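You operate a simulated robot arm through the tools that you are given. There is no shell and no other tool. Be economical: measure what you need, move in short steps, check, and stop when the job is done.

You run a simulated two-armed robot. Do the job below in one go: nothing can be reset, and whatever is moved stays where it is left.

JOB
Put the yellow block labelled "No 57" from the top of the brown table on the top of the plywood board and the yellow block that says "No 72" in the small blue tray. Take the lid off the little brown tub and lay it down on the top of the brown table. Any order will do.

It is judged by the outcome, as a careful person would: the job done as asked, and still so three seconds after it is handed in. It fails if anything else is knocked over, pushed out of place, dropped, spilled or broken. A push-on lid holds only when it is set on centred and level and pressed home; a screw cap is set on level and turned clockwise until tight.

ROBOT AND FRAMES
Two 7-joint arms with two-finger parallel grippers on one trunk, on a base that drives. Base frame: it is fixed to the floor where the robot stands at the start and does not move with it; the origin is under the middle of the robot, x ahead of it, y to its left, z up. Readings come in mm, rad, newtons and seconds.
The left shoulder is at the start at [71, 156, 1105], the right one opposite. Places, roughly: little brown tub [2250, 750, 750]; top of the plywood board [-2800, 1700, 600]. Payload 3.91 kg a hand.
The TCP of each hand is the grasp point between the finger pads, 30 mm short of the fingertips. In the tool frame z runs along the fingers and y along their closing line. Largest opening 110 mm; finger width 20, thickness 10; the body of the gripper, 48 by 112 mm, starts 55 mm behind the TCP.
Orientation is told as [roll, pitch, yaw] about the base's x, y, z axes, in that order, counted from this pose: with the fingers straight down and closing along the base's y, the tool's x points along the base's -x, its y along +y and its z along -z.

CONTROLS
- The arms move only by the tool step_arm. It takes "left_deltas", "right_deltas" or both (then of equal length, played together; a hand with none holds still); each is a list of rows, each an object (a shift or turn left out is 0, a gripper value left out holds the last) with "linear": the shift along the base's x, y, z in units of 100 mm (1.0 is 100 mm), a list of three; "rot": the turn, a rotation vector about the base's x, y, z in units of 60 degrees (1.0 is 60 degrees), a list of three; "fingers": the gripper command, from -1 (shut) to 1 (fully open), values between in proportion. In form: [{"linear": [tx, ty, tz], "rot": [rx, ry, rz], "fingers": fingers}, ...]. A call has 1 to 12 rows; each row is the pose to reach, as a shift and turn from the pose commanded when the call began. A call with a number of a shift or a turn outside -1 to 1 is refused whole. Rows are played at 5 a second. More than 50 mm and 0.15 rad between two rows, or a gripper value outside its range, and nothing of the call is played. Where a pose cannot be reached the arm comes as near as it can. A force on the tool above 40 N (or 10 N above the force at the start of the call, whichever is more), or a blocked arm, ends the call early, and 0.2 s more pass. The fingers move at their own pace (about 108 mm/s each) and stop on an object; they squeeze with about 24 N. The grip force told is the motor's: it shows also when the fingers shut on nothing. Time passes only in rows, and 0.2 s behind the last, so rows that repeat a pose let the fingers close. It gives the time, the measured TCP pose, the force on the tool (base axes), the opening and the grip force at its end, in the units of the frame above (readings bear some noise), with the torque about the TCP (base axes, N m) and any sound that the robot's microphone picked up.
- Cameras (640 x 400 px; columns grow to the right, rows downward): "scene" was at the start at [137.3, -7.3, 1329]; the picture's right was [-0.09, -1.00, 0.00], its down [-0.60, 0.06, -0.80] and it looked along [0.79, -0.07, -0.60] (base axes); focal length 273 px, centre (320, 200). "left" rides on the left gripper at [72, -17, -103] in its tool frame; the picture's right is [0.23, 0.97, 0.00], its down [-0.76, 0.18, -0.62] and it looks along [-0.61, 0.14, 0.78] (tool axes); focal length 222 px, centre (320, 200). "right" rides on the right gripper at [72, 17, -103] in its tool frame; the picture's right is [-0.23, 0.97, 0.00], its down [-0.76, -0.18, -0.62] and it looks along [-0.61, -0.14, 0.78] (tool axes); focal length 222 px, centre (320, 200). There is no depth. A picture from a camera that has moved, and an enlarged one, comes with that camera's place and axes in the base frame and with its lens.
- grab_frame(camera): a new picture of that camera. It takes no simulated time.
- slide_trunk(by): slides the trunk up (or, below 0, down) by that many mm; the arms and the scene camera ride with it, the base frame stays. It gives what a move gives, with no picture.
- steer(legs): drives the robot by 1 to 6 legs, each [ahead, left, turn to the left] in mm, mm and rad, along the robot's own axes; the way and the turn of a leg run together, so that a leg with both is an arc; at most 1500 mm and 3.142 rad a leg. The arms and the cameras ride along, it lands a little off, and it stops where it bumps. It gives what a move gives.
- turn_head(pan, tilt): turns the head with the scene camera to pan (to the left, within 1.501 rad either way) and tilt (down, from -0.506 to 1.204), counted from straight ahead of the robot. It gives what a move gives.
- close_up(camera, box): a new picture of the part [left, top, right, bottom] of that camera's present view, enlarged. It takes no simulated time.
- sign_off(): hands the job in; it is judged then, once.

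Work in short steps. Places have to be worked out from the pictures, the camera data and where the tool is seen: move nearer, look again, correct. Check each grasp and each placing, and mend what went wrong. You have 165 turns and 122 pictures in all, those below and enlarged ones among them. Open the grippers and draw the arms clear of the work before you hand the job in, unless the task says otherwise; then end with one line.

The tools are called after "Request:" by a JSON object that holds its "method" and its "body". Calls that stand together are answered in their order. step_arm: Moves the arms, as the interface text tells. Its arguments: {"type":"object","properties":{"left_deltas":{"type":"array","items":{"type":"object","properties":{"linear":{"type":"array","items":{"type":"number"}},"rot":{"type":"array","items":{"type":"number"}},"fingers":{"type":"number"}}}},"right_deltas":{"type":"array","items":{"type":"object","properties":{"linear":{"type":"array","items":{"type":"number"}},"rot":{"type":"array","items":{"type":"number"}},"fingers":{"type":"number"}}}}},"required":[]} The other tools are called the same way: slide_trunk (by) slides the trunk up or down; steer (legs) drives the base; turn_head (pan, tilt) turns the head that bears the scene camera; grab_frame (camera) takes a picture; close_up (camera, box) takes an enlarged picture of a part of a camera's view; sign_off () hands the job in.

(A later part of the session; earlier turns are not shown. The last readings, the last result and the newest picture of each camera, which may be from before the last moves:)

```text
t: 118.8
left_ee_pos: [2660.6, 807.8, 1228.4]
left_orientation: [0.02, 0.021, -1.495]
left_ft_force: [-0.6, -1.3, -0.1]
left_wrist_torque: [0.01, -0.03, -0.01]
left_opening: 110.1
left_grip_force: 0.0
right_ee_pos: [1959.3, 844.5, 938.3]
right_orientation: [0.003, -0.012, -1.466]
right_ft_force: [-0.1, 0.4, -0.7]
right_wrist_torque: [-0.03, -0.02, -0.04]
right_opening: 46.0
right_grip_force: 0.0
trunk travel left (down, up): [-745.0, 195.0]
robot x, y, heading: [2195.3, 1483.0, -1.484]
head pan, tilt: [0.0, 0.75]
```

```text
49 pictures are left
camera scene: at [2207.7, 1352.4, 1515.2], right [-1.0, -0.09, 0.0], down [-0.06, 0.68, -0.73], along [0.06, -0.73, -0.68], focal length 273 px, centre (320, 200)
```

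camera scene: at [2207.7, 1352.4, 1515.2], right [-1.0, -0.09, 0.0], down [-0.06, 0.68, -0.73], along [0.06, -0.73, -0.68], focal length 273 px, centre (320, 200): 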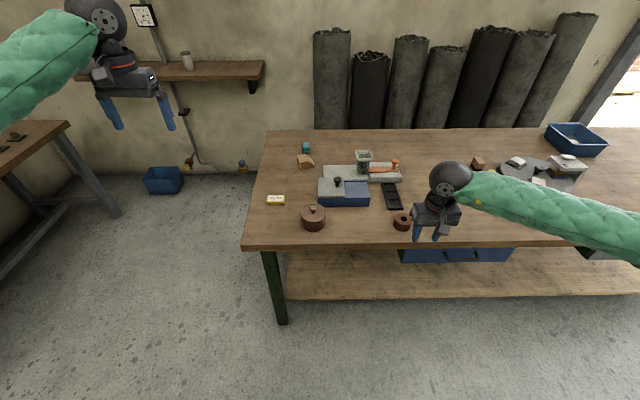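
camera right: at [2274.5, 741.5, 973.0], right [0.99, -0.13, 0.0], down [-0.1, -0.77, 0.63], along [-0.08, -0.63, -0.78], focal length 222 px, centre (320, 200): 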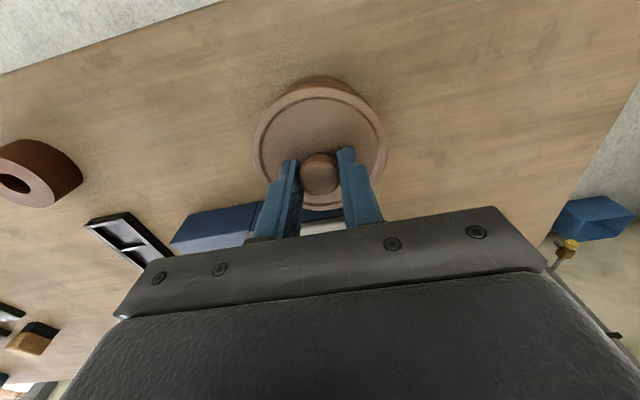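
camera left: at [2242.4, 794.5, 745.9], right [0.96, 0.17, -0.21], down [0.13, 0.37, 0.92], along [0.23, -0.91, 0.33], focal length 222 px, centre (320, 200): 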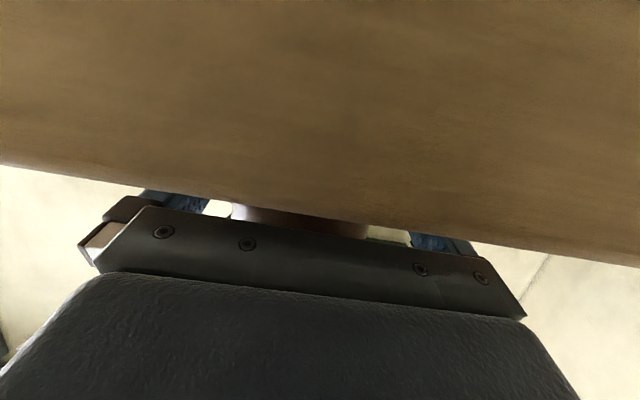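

The left arm is back to its normal posture. I'll drive in 100 mm and bring the right hand over the tub's knob, now near (2289, 688).

Request:
{"method": "steer", "body": {"legs": [[100, 0, 0]]}}

Request:
{"method": "step_arm", "body": {"right_deltas": [{"linear": [0.3, -0.05, 0.1]}, {"linear": [0.65, -0.1, 0.2]}, {"linear": [1, -0.2, 0.2]}]}}

Request:
{"method": "step_arm", "body": {"right_deltas": [{"linear": [0.3, -0.05, 0]}, {"linear": [0.65, -0.1, 0]}, {"linear": [1, -0.2, 0]}]}}

Request:
{"method": "step_arm", "body": {"right_deltas": [{"linear": [0.3, -0.05, 0]}, {"linear": [0.65, -0.1, 0]}, {"linear": [1, -0.15, 0]}]}}

Request:
{"method": "grab_frame", "body": {"camera": "right"}}

Request:
{"method": "close_up", "body": {"camera": "scene", "box": [240, 170, 400, 270]}}

```text
t: 119.9
left_ee_pos: [2668.6, 709.1, 1228.4]
left_orientation: [0.019, 0.023, -1.497]
left_ft_force: [-0.5, 0.5, -0.1]
left_wrist_torque: [0.03, 0.0, -0.01]
left_opening: 110.2
left_grip_force: 0.1
right_ee_pos: [1966.9, 746.3, 938.0]
right_orientation: [-0.002, -0.01, -1.465]
right_ft_force: [0.3, 0.1, 0.2]
right_wrist_torque: [0.02, -0.01, 0.02]
right_opening: 46.2
right_grip_force: 0.0
trunk travel left (down, up): [-745.0, 195.0]
robot x, y, heading: [2204.2, 1387.1, -1.483]
head pan, tilt: [0.0, 0.75]
```

```text
t: 120.7
left_ee_pos: [2669.0, 708.9, 1227.8]
left_orientation: [0.02, 0.021, -1.499]
left_ft_force: [0.6, -0.7, -0.4]
left_wrist_torque: [0.03, 0.01, 0.03]
left_opening: 110.0
left_grip_force: 0.0
right_ee_pos: [2066.0, 726.2, 956.9]
right_orientation: [0.001, -0.011, -1.466]
right_ft_force: [0.0, -0.1, 0.9]
right_wrist_torque: [-0.02, 0.05, -0.01]
right_opening: 46.2
right_grip_force: 0.1
trunk travel left (down, up): [-745.0, 195.0]
robot x, y, heading: [2201.5, 1387.5, -1.482]
head pan, tilt: [0.0, 0.75]
```

```text
t: 121.5
left_ee_pos: [2669.0, 708.2, 1227.4]
left_orientation: [0.018, 0.023, -1.499]
left_ft_force: [-0.8, 0.2, 0.2]
left_wrist_torque: [-0.02, 0.01, 0.0]
left_opening: 110.1
left_grip_force: 0.0
right_ee_pos: [2166.4, 706.9, 956.7]
right_orientation: [0.001, -0.009, -1.467]
right_ft_force: [0.0, -0.2, -0.2]
right_wrist_torque: [-0.01, 0.03, -0.02]
right_opening: 46.4
right_grip_force: 0.1
trunk travel left (down, up): [-745.0, 195.0]
robot x, y, heading: [2205.7, 1383.0, -1.488]
head pan, tilt: [0.0, 0.75]
```

```text
t: 122.3
left_ee_pos: [2668.9, 709.0, 1227.4]
left_orientation: [0.019, 0.021, -1.498]
left_ft_force: [-0.2, -0.2, -1.7]
left_wrist_torque: [0.0, 0.04, -0.02]
left_opening: 110.2
left_grip_force: 0.1
right_ee_pos: [2268.6, 691.7, 955.5]
right_orientation: [0.001, -0.012, -1.465]
right_ft_force: [-0.5, -0.3, 0.3]
right_wrist_torque: [-0.01, 0.0, 0.02]
right_opening: 46.0
right_grip_force: 0.0
trunk travel left (down, up): [-745.0, 195.0]
robot x, y, heading: [2205.2, 1388.1, -1.485]
head pan, tilt: [0.0, 0.75]
```

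```text
48 pictures are left
camera right: at [2276.9, 765.8, 1058.2], right [0.99, -0.12, 0.0], down [-0.1, -0.77, 0.63], along [-0.08, -0.63, -0.78], focal length 222 px, centre (320, 200)
```

right: 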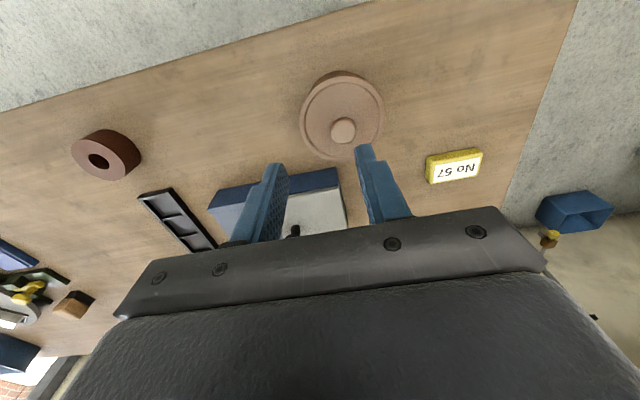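

```text
4.00 times, centred on (320, 220) of scene
camera zoom: at [2217.9, 1254.2, 1515.1], right [-1.0, -0.08, 0.0], down [-0.06, 0.68, -0.73], along [0.06, -0.73, -0.68], focal length 1094 px, centre (320, 120)
```

zoom: 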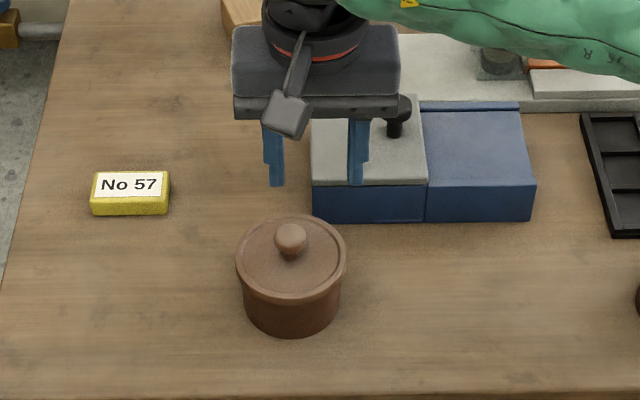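

The knob measures at (2289, 677). I'll position over it, come down to z 857 and grip.

Request:
{"method": "step_arm", "body": {"right_deltas": [{"linear": [0.1, -0.07, -0.2]}, {"linear": [0.2, -0.145, -0.4]}, {"linear": [0.205, -0.145, -0.6]}]}}

Request:
{"method": "grab_frame", "body": {"camera": "right"}}

```text
t: 123.1
left_ee_pos: [2668.8, 709.5, 1229.0]
left_orientation: [0.021, 0.021, -1.498]
left_ft_force: [-0.8, -0.5, -0.7]
left_wrist_torque: [0.0, -0.01, 0.02]
left_opening: 109.8
left_grip_force: 0.1
right_ee_pos: [2287.3, 674.5, 896.7]
right_orientation: [-0.001, -0.01, -1.466]
right_ft_force: [-0.2, -0.1, -0.5]
right_wrist_torque: [0.02, 0.01, 0.02]
right_opening: 46.2
right_grip_force: 0.1
trunk travel left (down, up): [-745.0, 195.0]
robot x, y, heading: [2207.0, 1389.1, -1.49]
head pan, tilt: [0.0, 0.75]
```

```text
46 pictures are left
camera right: at [2297.3, 750.3, 999.1], right [0.99, -0.12, 0.0], down [-0.1, -0.77, 0.63], along [-0.08, -0.63, -0.78], focal length 222 px, centre (320, 200)
```

right: 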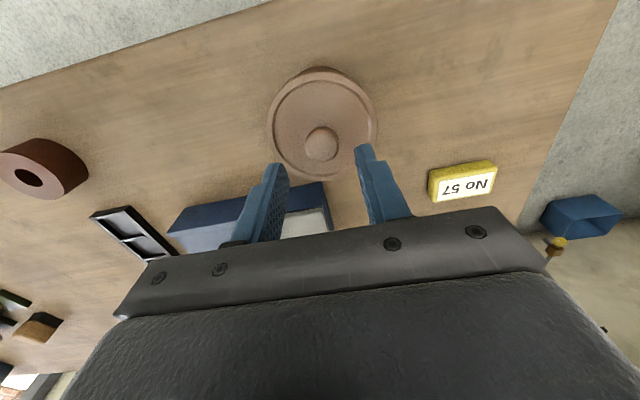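

The knob is between the fingers. I'll go down to z 857, close, and lift 15 mm.

Request:
{"method": "step_arm", "body": {"right_deltas": [{"linear": [0, 0.02, -0.2]}, {"linear": [0, 0.02, -0.39]}, {"linear": [0, 0.02, -0.39], "fingers": -1}, {"linear": [0, 0.02, -0.39], "fingers": -1}, {"linear": [0, 0.02, -0.39], "fingers": -1}, {"linear": [0, 0.02, -0.3]}, {"linear": [0, 0.02, -0.24]}]}}

Request:
{"method": "close_up", "body": {"camera": "scene", "box": [240, 170, 400, 270]}}

```text
t: 124.7
left_ee_pos: [2668.3, 709.7, 1228.5]
left_orientation: [0.021, 0.021, -1.497]
left_ft_force: [-1.5, 0.0, 0.5]
left_wrist_torque: [0.02, -0.01, 0.0]
left_opening: 110.2
left_grip_force: 0.1
right_ee_pos: [2287.4, 679.9, 872.7]
right_orientation: [-0.001, -0.012, -1.467]
right_ft_force: [0.7, 0.1, -1.3]
right_wrist_torque: [-0.01, 0.02, -0.05]
right_opening: 23.9
right_grip_force: 23.9
trunk travel left (down, up): [-745.0, 195.0]
robot x, y, heading: [2205.4, 1388.1, -1.485]
head pan, tilt: [0.0, 0.75]
```

```text
4.00 times, centred on (320, 220) of scene
camera zoom: at [2217.0, 1254.1, 1515.1], right [-1.0, -0.08, 0.0], down [-0.06, 0.68, -0.73], along [0.06, -0.73, -0.68], focal length 1094 px, centre (320, 120)
```

zoom: 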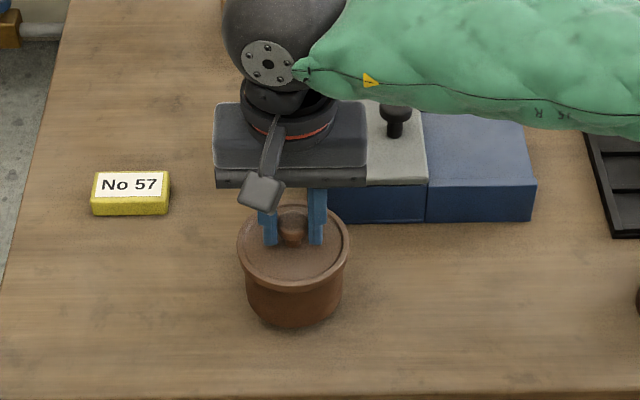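

The tub is lifted with its lid. I'll carry it back over its original spot near (2266, 666) and hold it 25 mm above the table while the left hand comes to grip the body.

Request:
{"method": "step_arm", "body": {"right_deltas": [{"linear": [-0.1, -0.06, 0.05]}, {"linear": [-0.215, -0.13, 0.1]}]}}

Request:
{"method": "step_arm", "body": {"left_deltas": [{"linear": [-0.1, 0.1, -0.3], "rot": [0, 0, -0.13]}, {"linear": [-0.3, 0.2, -0.5], "rot": [0, 0, -0.26]}, {"linear": [-0.5, 0.3, -0.7], "rot": [0, 0, -0.39]}, {"linear": [-0.7, 0.4, -0.9], "rot": [0, 0, -0.52]}, {"linear": [-0.8, 0.6, -1], "rot": [0, 0, -0.65]}, {"linear": [-0.9, 0.8, -1], "rot": [0, 0, -0.78]}]}}

Request:
{"method": "grab_frame", "body": {"camera": "scene"}}

```text
t: 125.3
left_ee_pos: [2668.0, 709.0, 1229.5]
left_orientation: [0.02, 0.021, -1.498]
left_ft_force: [0.1, -0.4, 0.3]
left_wrist_torque: [0.0, -0.02, 0.03]
left_opening: 110.0
left_grip_force: 0.0
right_ee_pos: [2265.9, 665.1, 882.5]
right_orientation: [0.0, -0.009, -1.464]
right_ft_force: [-0.3, -0.3, -1.5]
right_wrist_torque: [-0.02, -0.01, 0.0]
right_opening: 24.0
right_grip_force: 23.7
trunk travel left (down, up): [-745.0, 195.0]
robot x, y, heading: [2206.3, 1388.0, -1.489]
head pan, tilt: [0.0, 0.75]
```

```text
t: 126.7
left_ee_pos: [2578.8, 789.3, 1129.4]
left_orientation: [0.02, 0.02, -2.318]
left_ft_force: [0.3, 0.5, -0.9]
left_wrist_torque: [-0.03, 0.0, -0.01]
left_opening: 110.0
left_grip_force: 0.0
right_ee_pos: [2267.1, 666.1, 883.1]
right_orientation: [-0.001, -0.011, -1.465]
right_ft_force: [0.4, -0.1, -0.8]
right_wrist_torque: [-0.01, 0.0, -0.01]
right_opening: 23.9
right_grip_force: 24.1
trunk travel left (down, up): [-745.0, 195.0]
robot x, y, heading: [2203.5, 1387.7, -1.489]
head pan, tilt: [0.0, 0.75]
```

```text
44 pictures are left
camera scene: at [2216.5, 1254.6, 1515.2], right [-1.0, -0.08, 0.0], down [-0.06, 0.68, -0.73], along [0.06, -0.73, -0.68], focal length 273 px, centre (320, 200)
```

scene: 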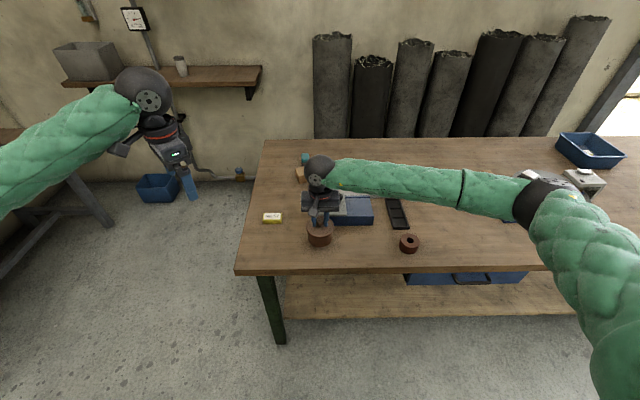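

The posture is healthy. I'll tilt the left hand 55 degrees along its pointing direction and move it toward a standoff beside the tub.

Request:
{"method": "step_arm", "body": {"left_deltas": [{"linear": [-0.1, 0, -0.15], "rot": [-0.096, 0.089, 0]}, {"linear": [-0.2, 0, -0.3], "rot": [-0.192, 0.178, 0]}, {"linear": [-0.3, 0, -0.45], "rot": [-0.288, 0.267, 0]}, {"linear": [-0.4, 0, -0.6], "rot": [-0.384, 0.356, 0]}, {"linear": [-0.5, 0, -0.75], "rot": [-0.48, 0.445, 0]}, {"linear": [-0.6, 0, -0.9], "rot": [-0.576, 0.534, 0]}, {"linear": [-0.65, 0, -1], "rot": [-0.672, 0.624, 0]}]}}

Request:
{"method": "step_arm", "body": {"left_deltas": [{"linear": [-0.2, 0, -0.35]}, {"linear": [-0.4, 0, -0.7]}, {"linear": [-0.6, 0, -1]}]}}

Request:
{"method": "grab_frame", "body": {"camera": "left"}}

Request:
{"method": "grab_frame", "body": {"camera": "scene"}}

```text
t: 128.3
left_ee_pos: [2513.1, 789.8, 1029.8]
left_orientation: [0.013, -0.942, -2.312]
left_ft_force: [0.1, 0.5, -0.1]
left_wrist_torque: [-0.02, -0.02, -0.05]
left_opening: 110.0
left_grip_force: 0.2
right_ee_pos: [2264.9, 666.0, 883.9]
right_orientation: [0.001, -0.01, -1.465]
right_ft_force: [0.8, 0.0, -1.7]
right_wrist_torque: [-0.02, 0.02, -0.01]
right_opening: 24.1
right_grip_force: 24.1
trunk travel left (down, up): [-745.0, 195.0]
robot x, y, heading: [2205.7, 1383.8, -1.494]
head pan, tilt: [0.0, 0.75]
```

```text
t: 129.1
left_ee_pos: [2451.5, 791.3, 928.2]
left_orientation: [0.012, -0.938, -2.31]
left_ft_force: [0.6, -0.9, -0.4]
left_wrist_torque: [-0.03, -0.01, -0.01]
left_opening: 109.9
left_grip_force: 0.2
right_ee_pos: [2265.2, 665.1, 883.0]
right_orientation: [0.0, -0.01, -1.463]
right_ft_force: [-0.1, 0.2, -1.3]
right_wrist_torque: [0.05, 0.0, 0.0]
right_opening: 24.0
right_grip_force: 24.4
trunk travel left (down, up): [-745.0, 195.0]
robot x, y, heading: [2205.4, 1388.4, -1.48]
head pan, tilt: [0.0, 0.75]
```

```text
43 pictures are left
camera left: at [2522.8, 895.4, 930.5], right [0.82, -0.55, -0.18], down [0.16, -0.07, 0.98], along [-0.55, -0.83, 0.03], focal length 222 px, centre (320, 200)
```

left: 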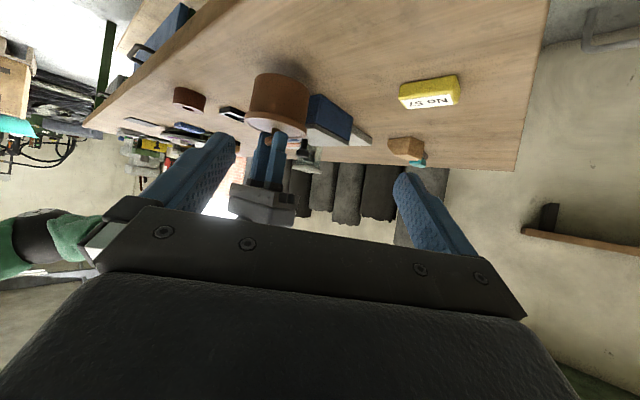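

```text
42 pictures are left
camera scene: at [2216.6, 1253.9, 1515.2], right [-1.0, -0.08, 0.0], down [-0.06, 0.68, -0.73], along [0.06, -0.73, -0.68], focal length 273 px, centre (320, 200)
```

scene: 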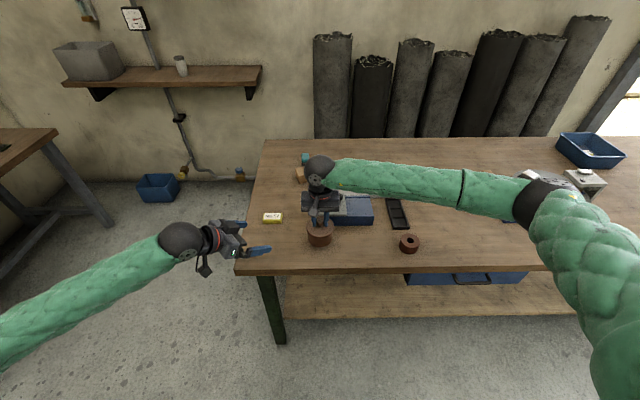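

The left hand is well posed. I'll bring it to a standoff in line with the tub body, at z 816.

Request:
{"method": "step_arm", "body": {"left_deltas": [{"linear": [-0.3, -0.1, -0.3]}, {"linear": [-0.6, -0.2, -0.6]}, {"linear": [-0.85, -0.3, -0.9]}, {"linear": [-1, -0.37, -1]}]}}

Request:
{"method": "step_arm", "body": {"left_deltas": [{"linear": [-0.1, -0.06, -0.11]}]}}

Request:
{"method": "grab_frame", "body": {"camera": "left"}}

Request:
{"method": "close_up", "body": {"camera": "scene", "box": [240, 170, 400, 270]}}

```text
t: 130.1
left_ee_pos: [2353.9, 752.2, 826.7]
left_orientation: [0.014, -0.938, -2.312]
left_ft_force: [-0.5, -0.2, -0.1]
left_wrist_torque: [0.0, 0.01, 0.01]
left_opening: 110.3
left_grip_force: 0.1
right_ee_pos: [2266.6, 666.1, 882.6]
right_orientation: [-0.001, -0.011, -1.465]
right_ft_force: [-0.6, -0.2, -0.7]
right_wrist_torque: [0.0, -0.01, 0.02]
right_opening: 24.0
right_grip_force: 24.2
trunk travel left (down, up): [-745.0, 195.0]
robot x, y, heading: [2204.9, 1388.0, -1.487]
head pan, tilt: [0.0, 0.75]
```

```text
t: 130.5
left_ee_pos: [2342.1, 747.1, 817.2]
left_orientation: [0.011, -0.94, -2.312]
left_ft_force: [0.3, 0.3, -0.5]
left_wrist_torque: [0.02, 0.0, 0.03]
left_opening: 109.9
left_grip_force: 0.1
right_ee_pos: [2266.1, 665.4, 882.7]
right_orientation: [0.002, -0.009, -1.465]
right_ft_force: [0.2, 0.0, -0.5]
right_wrist_torque: [0.04, 0.03, 0.01]
right_opening: 24.0
right_grip_force: 24.3
trunk travel left (down, up): [-745.0, 195.0]
robot x, y, heading: [2206.4, 1385.7, -1.485]
head pan, tilt: [0.0, 0.75]
```

```text
41 pictures are left
camera left: at [2414.9, 851.4, 820.0], right [0.82, -0.55, -0.18], down [0.16, -0.07, 0.98], along [-0.55, -0.83, 0.03], focal length 222 px, centre (320, 200)
```

left: 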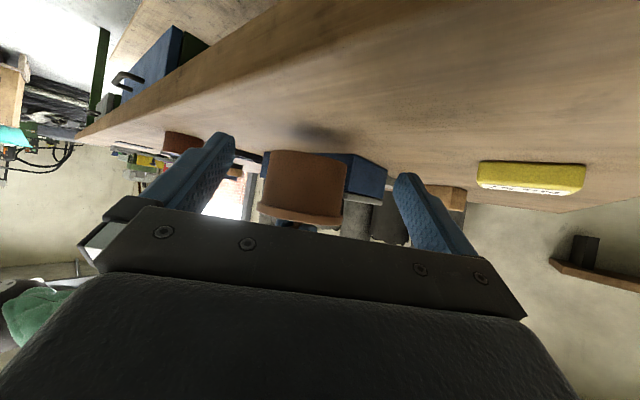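

```text
4.00 times, centred on (320, 220) of scene
camera zoom: at [2216.0, 1253.4, 1515.1], right [-1.0, -0.08, 0.0], down [-0.06, 0.68, -0.73], along [0.06, -0.73, -0.68], focal length 1094 px, centre (320, 120)
```

zoom: 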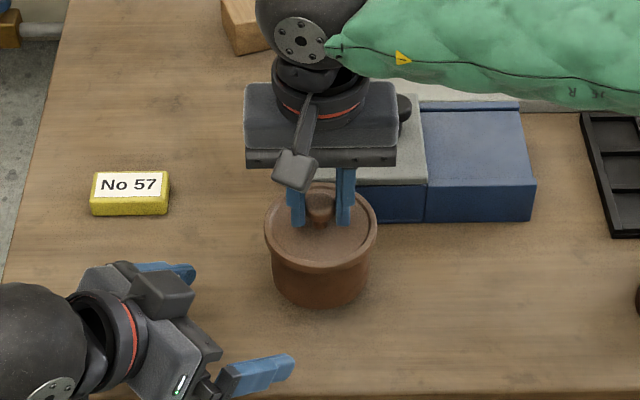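

The tub is on the left hand's centre line within about 2 mm, 112 mm ahead. I'll advance 98 mm along the pointing direction.

Request:
{"method": "step_arm", "body": {"left_deltas": [{"linear": [-0.2, -0.22, 0]}, {"linear": [-0.4, -0.44, 0]}, {"linear": [-0.55, -0.6, 0]}, {"linear": [-0.66, -0.72, 0]}]}}

Request:
{"method": "grab_frame", "body": {"camera": "left"}}

Request:
{"method": "close_up", "body": {"camera": "scene", "box": [260, 180, 380, 255]}}

```text
t: 131.5
left_ee_pos: [2276.4, 674.9, 817.5]
left_orientation: [0.012, -0.939, -2.31]
left_ft_force: [-0.4, -0.1, -0.9]
left_wrist_torque: [-0.02, 0.0, 0.0]
left_opening: 109.9
left_grip_force: 0.2
right_ee_pos: [2265.6, 665.9, 883.1]
right_orientation: [0.002, -0.01, -1.467]
right_ft_force: [-1.3, 0.2, -0.3]
right_wrist_torque: [0.03, 0.0, 0.02]
right_opening: 24.1
right_grip_force: 24.0
trunk travel left (down, up): [-745.0, 195.0]
robot x, y, heading: [2208.9, 1385.9, -1.485]
head pan, tilt: [0.0, 0.75]
```

```text
39 pictures are left
camera left: at [2349.6, 780.8, 820.7], right [0.82, -0.55, -0.18], down [0.16, -0.07, 0.98], along [-0.55, -0.83, 0.03], focal length 222 px, centre (320, 200)
```

left: 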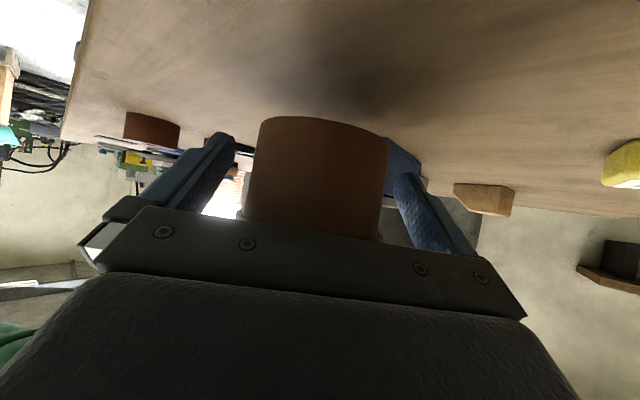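

```text
5.33 times, centred on (320, 218) of scene
camera zoom: at [2216.3, 1253.7, 1515.1], right [-1.0, -0.08, 0.0], down [-0.06, 0.68, -0.73], along [0.06, -0.73, -0.68], focal length 1458 px, centre (320, 107)
```

zoom: 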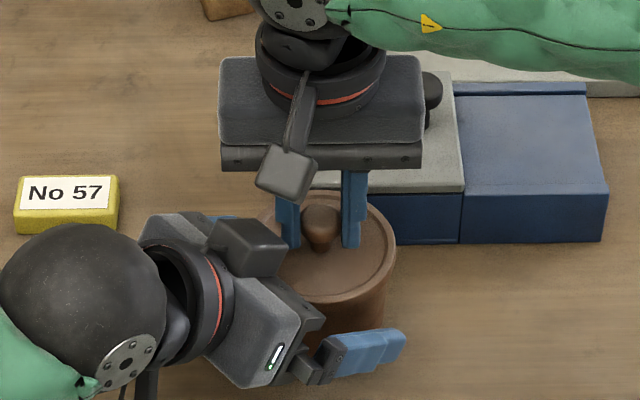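

The body is nicely between the fingers. I'll close the left hand on it.

Request:
{"method": "step_arm", "body": {"left_deltas": [{"fingers": 0.5}, {"fingers": 0.2}, {"fingers": -1}, {"fingers": -1}, {"fingers": -1}]}}

Request:
{"method": "grab_frame", "body": {"camera": "left"}}

Request:
{"method": "close_up", "body": {"camera": "scene", "box": [260, 180, 380, 255]}}

```text
t: 132.7
left_ee_pos: [2278.2, 676.0, 817.6]
left_orientation: [0.011, -0.941, -2.311]
left_ft_force: [0.9, -3.9, -2.2]
left_wrist_torque: [0.18, 0.02, 0.0]
left_opening: 82.7
left_grip_force: 24.6
right_ee_pos: [2265.4, 666.9, 882.8]
right_orientation: [0.0, -0.009, -1.464]
right_ft_force: [-1.8, 3.5, 2.6]
right_wrist_torque: [0.14, 0.03, 0.06]
right_opening: 23.7
right_grip_force: 24.0
trunk travel left (down, up): [-745.0, 195.0]
robot x, y, heading: [2201.3, 1389.2, -1.487]
head pan, tilt: [0.0, 0.75]
```

```text
37 pictures are left
camera left: at [2350.0, 781.0, 821.0], right [0.82, -0.55, -0.18], down [0.16, -0.07, 0.98], along [-0.55, -0.83, 0.03], focal length 222 px, centre (320, 200)
```

left: 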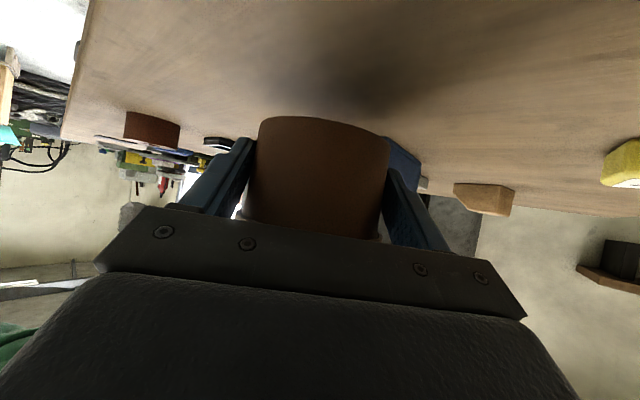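

```text
5.33 times, centred on (320, 218) of scene
camera zoom: at [2216.7, 1254.3, 1515.1], right [-1.0, -0.08, 0.0], down [-0.06, 0.68, -0.73], along [0.06, -0.73, -0.68], focal length 1458 px, centre (320, 107)
```

zoom: 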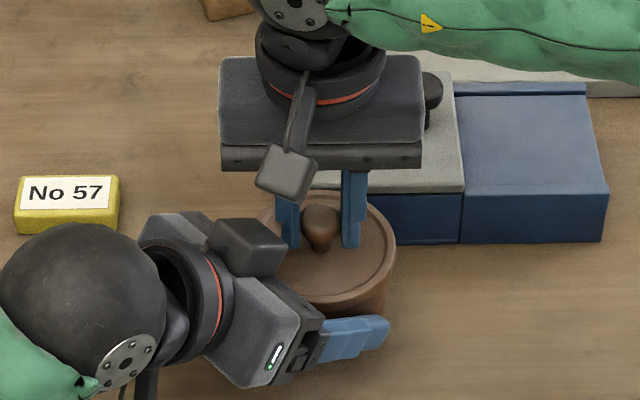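

The left hand has the body (opening 82.7). I'll pull the lid straight up with the right hand.

Request:
{"method": "step_arm", "body": {"right_deltas": [{"linear": [0, 0, 0.05]}, {"linear": [0, 0, 0.1]}, {"linear": [0, 0, 0.15]}, {"linear": [0, 0, 0.25]}, {"linear": [0, 0, 0.35]}]}}

Request:
{"method": "close_up", "body": {"camera": "scene", "box": [260, 170, 380, 245]}}

```text
t: 133.9
left_ee_pos: [2276.7, 676.0, 820.0]
left_orientation: [0.011, -0.942, -2.31]
left_ft_force: [-0.1, 0.2, 23.0]
left_wrist_torque: [-0.16, 0.25, -0.05]
left_opening: 80.4
left_grip_force: 24.2
right_ee_pos: [2264.9, 666.3, 917.0]
right_orientation: [0.0, -0.01, -1.465]
right_ft_force: [0.1, -0.6, -23.6]
right_wrist_torque: [-0.06, -0.07, 0.01]
right_opening: 24.0
right_grip_force: 24.9
trunk travel left (down, up): [-745.0, 195.0]
robot x, y, heading: [2205.7, 1382.1, -1.486]
head pan, tilt: [0.0, 0.75]
```

```text
5.33 times, centred on (320, 208) of scene
camera zoom: at [2216.6, 1254.4, 1515.1], right [-1.0, -0.08, 0.0], down [-0.06, 0.68, -0.73], along [0.06, -0.73, -0.68], focal length 1458 px, centre (320, 160)
```

zoom: 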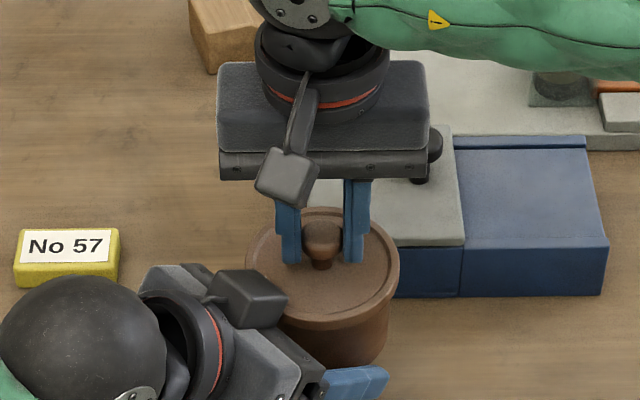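

The lid didn't separate: the body slid up in the left fingers at about 23 N. I'll ease the pull and try twisting the lid counter-clockwise, in case it's threaded or just stuck.

Request:
{"method": "step_arm", "body": {"right_deltas": [{"linear": [0, 0, -0.02]}, {"linear": [0, 0, -0.02], "rot": [0, 0, 0.12]}, {"linear": [0, 0, -0.02], "rot": [0, 0, 0.24]}, {"linear": [0, 0, -0.02], "rot": [0, 0, 0.36]}, {"linear": [0, 0, -0.02], "rot": [0, 0, 0.48]}]}}

Request:
{"method": "close_up", "body": {"camera": "scene", "box": [260, 170, 380, 245]}}

```text
t: 135.1
left_ee_pos: [2279.5, 676.0, 816.2]
left_orientation: [0.012, -0.937, -2.309]
left_ft_force: [16.9, 4.5, -5.5]
left_wrist_torque: [-0.27, 1.08, 0.27]
left_opening: 79.7
left_grip_force: 23.7
right_ee_pos: [2265.4, 666.2, 918.8]
right_orientation: [0.0, -0.01, -0.963]
right_ft_force: [-16.5, -4.2, 4.0]
right_wrist_torque: [-0.1, 0.56, -0.18]
right_opening: 24.4
right_grip_force: 23.9
trunk travel left (down, up): [-745.0, 195.0]
robot x, y, heading: [2205.0, 1384.6, -1.485]
head pan, tilt: [0.0, 0.75]
```

```text
5.33 times, centred on (320, 208) of scene
camera zoom: at [2216.7, 1254.2, 1515.1], right [-1.0, -0.08, 0.0], down [-0.06, 0.68, -0.73], along [0.06, -0.73, -0.68], focal length 1458 px, centre (320, 160)
```

zoom: 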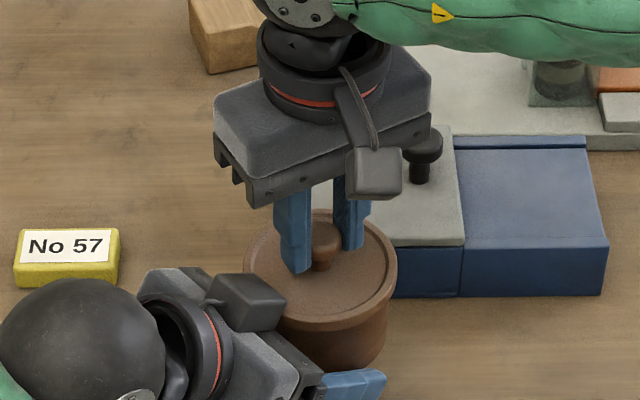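

The hands are now being pushed apart slightly, which suggests the lid is threaded and rising. I'll keep turning counter-clockwise while following it up a little.

Request:
{"method": "step_arm", "body": {"right_deltas": [{"linear": [0, 0, 0.02], "rot": [0, 0, 0.12]}, {"linear": [0, 0, 0.03], "rot": [0, 0, 0.24]}, {"linear": [0, 0, 0.04], "rot": [0, 0, 0.36]}, {"linear": [0, 0, 0.05], "rot": [0, 0, 0.48]}, {"linear": [0, 0, 0.05], "rot": [0, 0, 0.6]}, {"linear": [0, 0, 0.06], "rot": [0, 0, 0.72]}, {"linear": [0, 0, 0.06], "rot": [0, 0, 0.84]}, {"linear": [0, 0, 0.07], "rot": [0, 0, 0.96]}]}}

Request:
{"method": "close_up", "body": {"camera": "scene", "box": [260, 170, 380, 245]}}

```text
t: 136.9
left_ee_pos: [2277.6, 674.5, 818.2]
left_orientation: [0.013, -0.941, -2.312]
left_ft_force: [14.5, 20.3, 10.0]
left_wrist_torque: [-1.47, 1.19, 0.13]
left_opening: 79.9
left_grip_force: 24.2
right_ee_pos: [2265.5, 665.5, 922.2]
right_orientation: [0.001, -0.011, -0.334]
right_ft_force: [-14.5, -19.4, -9.9]
right_wrist_torque: [-0.64, 0.51, -0.23]
right_opening: 24.0
right_grip_force: 24.4
right hand out of reach, approached as far as the arm can: row 6, 7, 8
trunk travel left (down, up): [-745.0, 195.0]
robot x, y, heading: [2205.9, 1386.6, -1.486]
head pan, tilt: [0.0, 0.75]
```

```text
5.33 times, centred on (320, 208) of scene
camera zoom: at [2216.7, 1254.2, 1515.1], right [-1.0, -0.08, 0.0], down [-0.06, 0.68, -0.73], along [0.06, -0.73, -0.68], focal length 1458 px, centre (320, 160)
```

zoom: 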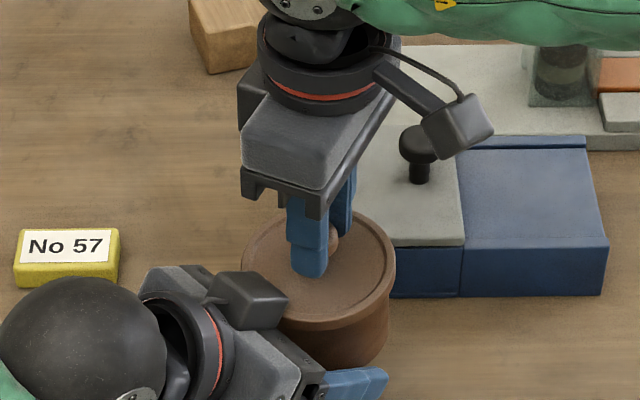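

It's inconclusive: the knob may be slipping in the fingers. A grip on the lid's rim gives about four times the torque, so I'll release the knob, rise, and swing the right hand to straddle the rim across the left hand's direction.

Request:
{"method": "step_arm", "body": {"right_deltas": [{"linear": [0, 0, 0], "fingers": 0}, {"linear": [0, 0, 0], "fingers": 0}, {"linear": [0, 0, 0.3], "fingers": 0}, {"linear": [0, 0, 0.6], "fingers": 1}, {"linear": [0, 0, 0.6], "rot": [0, 0, -0.12], "fingers": 1}, {"linear": [0, 0, 0.6], "rot": [0, 0, -0.24], "fingers": 1}, {"linear": [0, 0, 0.6], "rot": [0, 0, -0.36], "fingers": 1}, {"linear": [0, 0, 0.6], "rot": [0, 0, -0.48], "fingers": 1}, {"linear": [0, 0, 0.6], "rot": [0, 0, -0.6], "fingers": 1}, {"linear": [0, 0, 0.6], "rot": [0, 0, -0.72], "fingers": 1}, {"linear": [0, 0, 0.6], "rot": [0, 0, -0.84], "fingers": 1}, {"linear": [0, 0, 0.6], "rot": [0, 0, -0.96], "fingers": 1}]}}

Request:
{"method": "step_arm", "body": {"right_deltas": [{"rot": [0, 0, -0.12]}, {"rot": [0, 0, -0.24]}, {"rot": [0, 0, -0.36]}, {"rot": [0, 0, -0.48]}, {"rot": [0, 0, -0.6]}, {"rot": [0, 0, -0.72]}]}}

Request:
{"method": "grab_frame", "body": {"camera": "right"}}

Request:
{"method": "close_up", "body": {"camera": "scene", "box": [260, 170, 380, 245]}}

```text
t: 139.5
left_ee_pos: [2276.7, 674.8, 818.8]
left_orientation: [0.012, -0.939, -2.312]
left_ft_force: [-0.5, -0.9, -0.9]
left_wrist_torque: [0.03, -0.03, 0.01]
left_opening: 79.7
left_grip_force: 23.8
right_ee_pos: [2266.2, 666.1, 984.1]
right_orientation: [0.001, -0.012, -1.343]
right_ft_force: [0.5, 0.9, -0.6]
right_wrist_torque: [0.01, 0.01, 0.02]
right_opening: 110.0
right_grip_force: 0.2
trunk travel left (down, up): [-745.0, 195.0]
robot x, y, heading: [2207.4, 1390.0, -1.483]
head pan, tilt: [0.0, 0.75]
```

```text
t: 140.9
left_ee_pos: [2278.4, 675.7, 817.8]
left_orientation: [0.014, -0.939, -2.312]
left_ft_force: [0.0, -1.1, -0.1]
left_wrist_torque: [0.01, 0.0, -0.03]
left_opening: 79.6
left_grip_force: 24.2
right_ee_pos: [2265.5, 667.4, 983.1]
right_orientation: [0.0, -0.011, -2.096]
right_ft_force: [-0.4, 0.1, 0.3]
right_wrist_torque: [0.0, 0.0, -0.03]
right_opening: 110.0
right_grip_force: 0.0
trunk travel left (down, up): [-745.0, 195.0]
robot x, y, heading: [2203.0, 1384.9, -1.486]
head pan, tilt: [0.0, 0.75]
```

```text
32 pictures are left
camera right: at [2317.4, 721.1, 1086.0], right [0.73, -0.68, 0.0], down [-0.53, -0.56, 0.63], along [-0.43, -0.46, -0.78], focal length 222 px, centre (320, 200)
```

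right: 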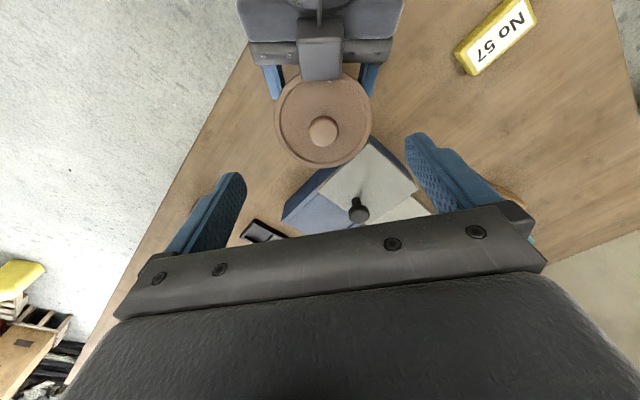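

```text
5.33 times, centred on (320, 208) of scene
camera zoom: at [2216.7, 1254.2, 1515.1], right [-1.0, -0.08, 0.0], down [-0.06, 0.68, -0.73], along [0.06, -0.73, -0.68], focal length 1458 px, centre (320, 160)
```

zoom: 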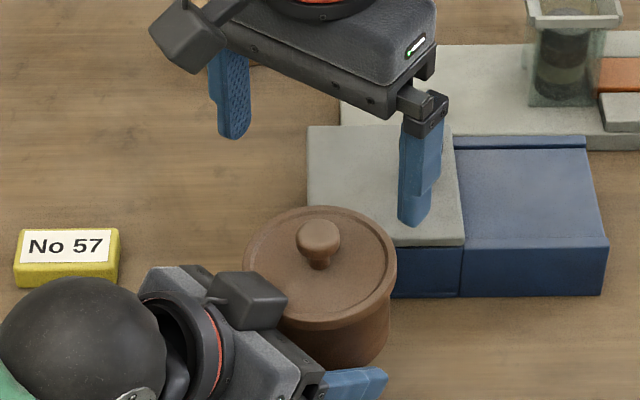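

The lid is centred near (2268, 666) with the knob top at about z 911. I'll turn the right hand further back, open it fully and lower it around the rim.

Request:
{"method": "step_arm", "body": {"right_deltas": [{"linear": [0.03, -0.01, 0], "rot": [0, 0, -0.12], "fingers": 1}, {"linear": [0.03, -0.01, 0], "rot": [0, 0, -0.24], "fingers": 1}, {"linear": [0.03, -0.01, 0], "rot": [0, 0, -0.36], "fingers": 1}, {"linear": [0.03, -0.01, -0.2], "rot": [0, 0, -0.46], "fingers": 1}, {"linear": [0.03, -0.01, -0.4], "rot": [0, 0, -0.46], "fingers": 1}]}}

Request:
{"method": "grab_frame", "body": {"camera": "right"}}

Request:
{"method": "close_up", "body": {"camera": "scene", "box": [260, 170, 380, 245]}}

```text
t: 142.1
left_ee_pos: [2276.4, 675.7, 818.9]
left_orientation: [0.013, -0.938, -2.311]
left_ft_force: [-0.1, 0.8, -0.2]
left_wrist_torque: [0.02, -0.03, -0.04]
left_opening: 79.6
left_grip_force: 24.4
right_ee_pos: [2270.4, 664.5, 943.1]
right_orientation: [-0.001, -0.011, -2.576]
right_ft_force: [0.5, 0.0, 0.2]
right_wrist_torque: [-0.01, 0.01, 0.01]
right_opening: 110.0
right_grip_force: 0.1
trunk travel left (down, up): [-745.0, 195.0]
robot x, y, heading: [2204.8, 1385.6, -1.486]
head pan, tilt: [0.0, 0.75]
```

```text
30 pictures are left
camera right: at [2340.4, 689.8, 1045.9], right [0.33, -0.94, 0.0], down [-0.73, -0.25, 0.63], along [-0.6, -0.21, -0.78], focal length 222 px, centre (320, 200)
```

right: 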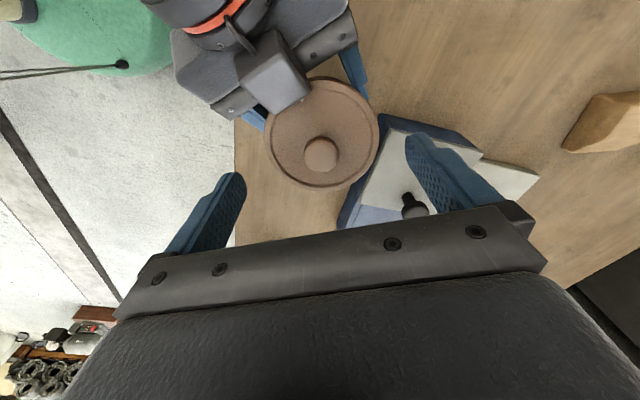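

```text
5.33 times, centred on (320, 208) of scene
camera zoom: at [2216.7, 1254.0, 1515.2], right [-1.0, -0.08, 0.0], down [-0.06, 0.68, -0.73], along [0.06, -0.73, -0.68], focal length 1458 px, centre (320, 160)
```

zoom: 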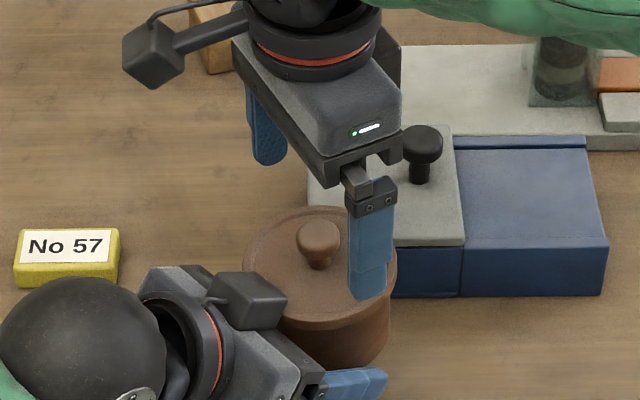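

Alignment across the rim is good, with the lid centre at about (2272, 666). I'll lower to z 903 and close on the rim.

Request:
{"method": "step_arm", "body": {"right_deltas": [{"linear": [0.01, 0.01, -0.2]}, {"linear": [0.01, 0.01, -0.39]}, {"linear": [0.01, 0.01, -0.39], "fingers": -1}, {"linear": [0.01, 0.01, -0.39], "fingers": -1}, {"linear": [0.01, 0.01, -0.39], "fingers": -1}]}}

Request:
{"method": "close_up", "body": {"camera": "scene", "box": [260, 170, 380, 245]}}

```text
t: 143.3
left_ee_pos: [2276.9, 676.9, 819.1]
left_orientation: [0.011, -0.941, -2.311]
left_ft_force: [-2.7, 8.8, 3.3]
left_wrist_torque: [-0.46, -0.04, -0.05]
left_opening: 79.5
left_grip_force: 24.3
right_ee_pos: [2271.3, 666.2, 901.5]
right_orientation: [0.004, -0.009, -2.576]
right_ft_force: [2.1, -10.0, -3.7]
right_wrist_torque: [-0.37, -0.12, -0.04]
right_opening: 92.8
right_grip_force: 23.6
trunk travel left (down, up): [-745.0, 195.0]
robot x, y, heading: [2207.0, 1387.9, -1.484]
head pan, tilt: [0.0, 0.75]
```

```text
5.33 times, centred on (320, 208) of scene
camera zoom: at [2216.7, 1254.3, 1515.1], right [-1.0, -0.08, 0.0], down [-0.06, 0.68, -0.73], along [0.06, -0.73, -0.68], focal length 1458 px, centre (320, 160)
```

zoom: 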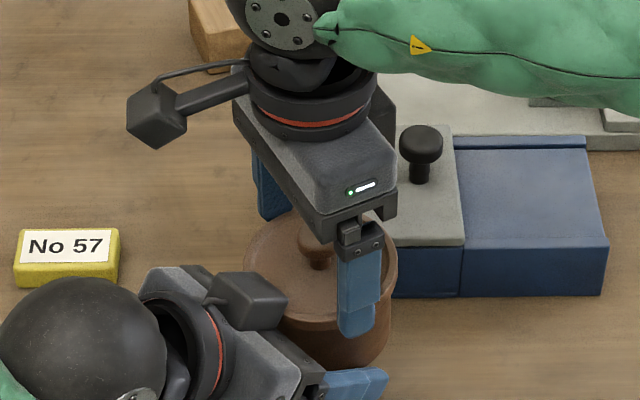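

The rim is gripped (92.8 mm). I'll turn it counter-clockwise by about 0.9 rad and watch the torques.

Request:
{"method": "step_arm", "body": {"right_deltas": [{"rot": [0, 0, 0.12]}, {"rot": [0, 0, 0.24]}, {"linear": [0, 0, 0.005], "rot": [0, 0, 0.36]}, {"linear": [0, 0, 0.005], "rot": [0, 0, 0.48]}, {"linear": [0, 0, 0.01], "rot": [0, 0, 0.6]}, {"linear": [0, 0, 0.01], "rot": [0, 0, 0.72]}, {"linear": [0, 0, 0.01], "rot": [0, 0, 0.84]}]}}

Request:
{"method": "close_up", "body": {"camera": "scene", "box": [260, 170, 380, 245]}}

```text
t: 144.9
left_ee_pos: [2276.1, 675.8, 818.9]
left_orientation: [0.012, -0.942, -2.313]
left_ft_force: [0.7, -0.4, -0.4]
left_wrist_torque: [-0.02, -0.02, 0.02]
left_opening: 0.0
left_grip_force: 24.1
right_ee_pos: [2270.3, 666.8, 906.6]
right_orientation: [0.001, -0.011, -1.694]
right_ft_force: [0.6, -1.1, 0.5]
right_wrist_torque: [0.0, 0.01, 0.0]
right_opening: 0.3
right_grip_force: 24.3
trunk travel left (down, up): [-745.0, 195.0]
robot x, y, heading: [2205.3, 1385.0, -1.488]
head pan, tilt: [0.0, 0.75]
```

```text
5.33 times, centred on (320, 208) of scene
camera zoom: at [2216.7, 1254.4, 1515.2], right [-1.0, -0.08, 0.0], down [-0.06, 0.68, -0.73], along [0.06, -0.73, -0.68], focal length 1458 px, centre (320, 160)
```

zoom: 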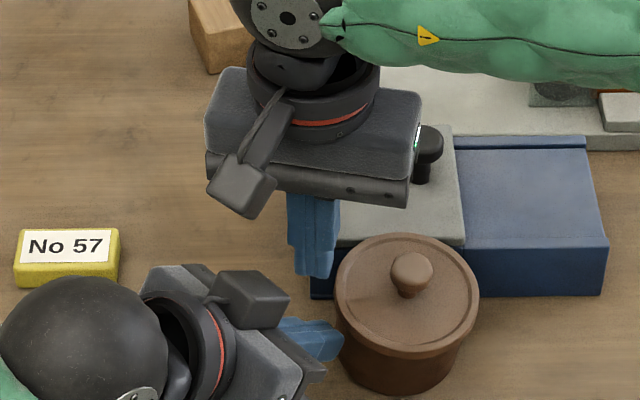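

The tub popped out of both grips and dropped a few cm. It's standing upright and closed at about (2211, 625), and nothing else has moved. I'll back the left hand off and reopen it, then take the knob again with the right hand to carry the tub back.

Request:
{"method": "step_arm", "body": {"left_deltas": [{"linear": [0.25, 0.27, 0.05], "fingers": 1}, {"linear": [0.5, 0.55, 0.1], "fingers": 1}, {"linear": [0.75, 0.8, 0.1], "fingers": 1}], "right_deltas": [{"linear": [0, 0, 0.3], "fingers": -0.16}, {"linear": [-0.2, -0.15, 0.6], "rot": [0, 0, -0.12], "fingers": -0.16}, {"linear": [-0.4, -0.3, 0.6], "rot": [0, 0, -0.24], "fingers": -0.16}]}}

Request:
{"method": "step_arm", "body": {"right_deltas": [{"linear": [-0.1, -0.06, 0], "rot": [0, 0, -0.12]}, {"linear": [-0.19, -0.12, 0], "rot": [0, 0, -0.24]}, {"linear": [-0.19, -0.12, 0], "rot": [0, 0, -0.36]}, {"linear": [-0.19, -0.12, -0.2], "rot": [0, 0, -0.5]}, {"linear": [-0.19, -0.12, -0.4], "rot": [0, 0, -0.5]}]}}

Request:
{"method": "grab_frame", "body": {"camera": "right"}}

Request:
{"method": "close_up", "body": {"camera": "scene", "box": [260, 170, 420, 270]}}

```text
t: 145.7
left_ee_pos: [2352.8, 755.5, 827.1]
left_orientation: [0.014, -0.941, -2.312]
left_ft_force: [-0.2, -0.1, 0.8]
left_wrist_torque: [0.0, 0.01, -0.02]
left_opening: 109.9
left_grip_force: 0.1
right_ee_pos: [2230.5, 636.2, 967.0]
right_orientation: [-0.001, -0.01, -1.947]
right_ft_force: [-0.5, 0.6, 0.4]
right_wrist_torque: [-0.01, 0.01, 0.0]
right_opening: 45.9
right_grip_force: 0.0
trunk travel left (down, up): [-745.0, 195.0]
robot x, y, heading: [2207.1, 1386.0, -1.491]
head pan, tilt: [0.0, 0.75]
```

```text
t: 146.9
left_ee_pos: [2354.2, 754.1, 826.4]
left_orientation: [0.013, -0.94, -2.311]
left_ft_force: [-0.3, 0.4, -0.4]
left_wrist_torque: [-0.02, 0.0, 0.0]
left_opening: 109.7
left_grip_force: 0.0
right_ee_pos: [2210.7, 626.0, 927.6]
right_orientation: [-0.001, -0.011, -2.472]
right_ft_force: [-0.5, -0.2, 0.5]
right_wrist_torque: [0.03, 0.02, 0.0]
right_opening: 46.1
right_grip_force: 0.0
trunk travel left (down, up): [-745.0, 195.0]
robot x, y, heading: [2206.3, 1385.1, -1.484]
head pan, tilt: [0.0, 0.75]
```

```text
26 pictures are left
camera right: at [2279.0, 657.7, 1028.8], right [0.43, -0.9, 0.0], down [-0.7, -0.33, 0.63], along [-0.57, -0.27, -0.78], focal length 222 px, centre (320, 200)
```

right: 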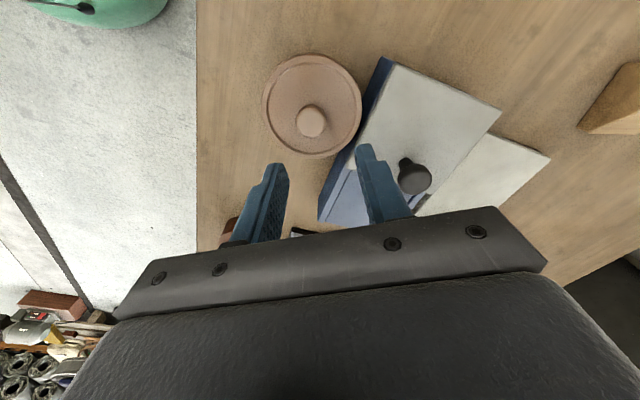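

```text
4.00 times, centred on (340, 220) of scene
camera zoom: at [2216.9, 1254.1, 1515.2], right [-1.0, -0.08, 0.0], down [-0.06, 0.68, -0.73], along [0.06, -0.73, -0.68], focal length 1094 px, centre (240, 120)
```

zoom: 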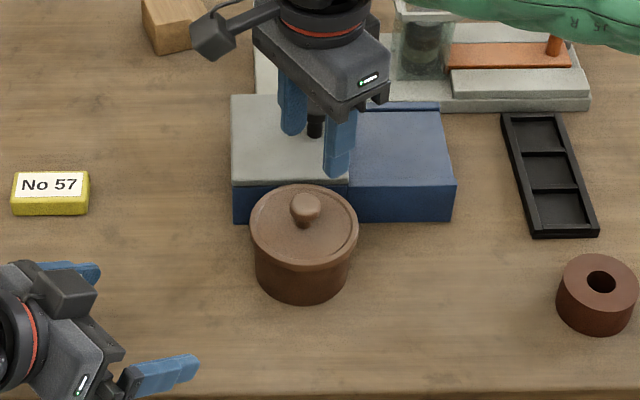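

The knob is at about (2215, 635). I'll correct, go down to z 857, grip and lift 20 mm.

Request:
{"method": "step_arm", "body": {"right_deltas": [{"linear": [0.04, 0.09, -0.2]}, {"linear": [0.04, 0.09, -0.5]}, {"linear": [0.04, 0.09, -0.7]}, {"linear": [0.04, 0.09, -0.7], "fingers": -1}, {"linear": [0.04, 0.09, -0.7], "fingers": -1}, {"linear": [0.04, 0.09, -0.7], "fingers": -1}, {"linear": [0.04, 0.09, -0.6]}, {"linear": [0.04, 0.09, -0.5]}]}}

Request:
{"method": "step_arm", "body": {"right_deltas": [{"linear": [0.25, 0.15, 0]}, {"linear": [0.52, 0.31, 0]}]}}

Request:
{"method": "close_up", "body": {"camera": "scene", "box": [240, 170, 400, 270]}}

```text
t: 148.7
left_ee_pos: [2354.1, 754.2, 827.5]
left_orientation: [0.012, -0.938, -2.31]
left_ft_force: [-1.0, -0.3, 1.0]
left_wrist_torque: [0.01, -0.01, 0.0]
left_opening: 109.8
left_grip_force: 0.2
right_ee_pos: [2213.4, 634.2, 875.9]
right_orientation: [0.0, -0.01, -2.471]
right_ft_force: [0.2, 0.2, -0.8]
right_wrist_torque: [0.01, 0.01, -0.05]
right_opening: 24.7
right_grip_force: 24.0
trunk travel left (down, up): [-745.0, 195.0]
robot x, y, heading: [2205.0, 1387.5, -1.489]
head pan, tilt: [0.0, 0.75]
```

```text
t: 149.3
left_ee_pos: [2354.5, 754.2, 827.6]
left_orientation: [0.012, -0.94, -2.31]
left_ft_force: [-0.3, 0.2, -1.0]
left_wrist_torque: [-0.02, -0.03, 0.01]
left_opening: 109.9
left_grip_force: 0.0
right_ee_pos: [2266.1, 663.5, 872.9]
right_orientation: [-0.001, -0.011, -2.471]
right_ft_force: [-0.4, 0.3, -0.7]
right_wrist_torque: [-0.02, -0.01, -0.02]
right_opening: 24.3
right_grip_force: 23.6
trunk travel left (down, up): [-745.0, 195.0]
robot x, y, heading: [2206.9, 1385.5, -1.485]
head pan, tilt: [0.0, 0.75]
```

```text
4.00 times, centred on (320, 220) of scene
camera zoom: at [2217.4, 1254.2, 1515.1], right [-1.0, -0.08, 0.0], down [-0.06, 0.68, -0.73], along [0.06, -0.73, -0.68], focal length 1094 px, centre (320, 120)
```

zoom: 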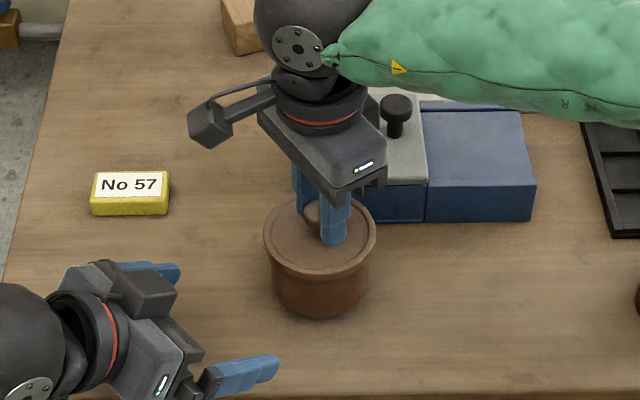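

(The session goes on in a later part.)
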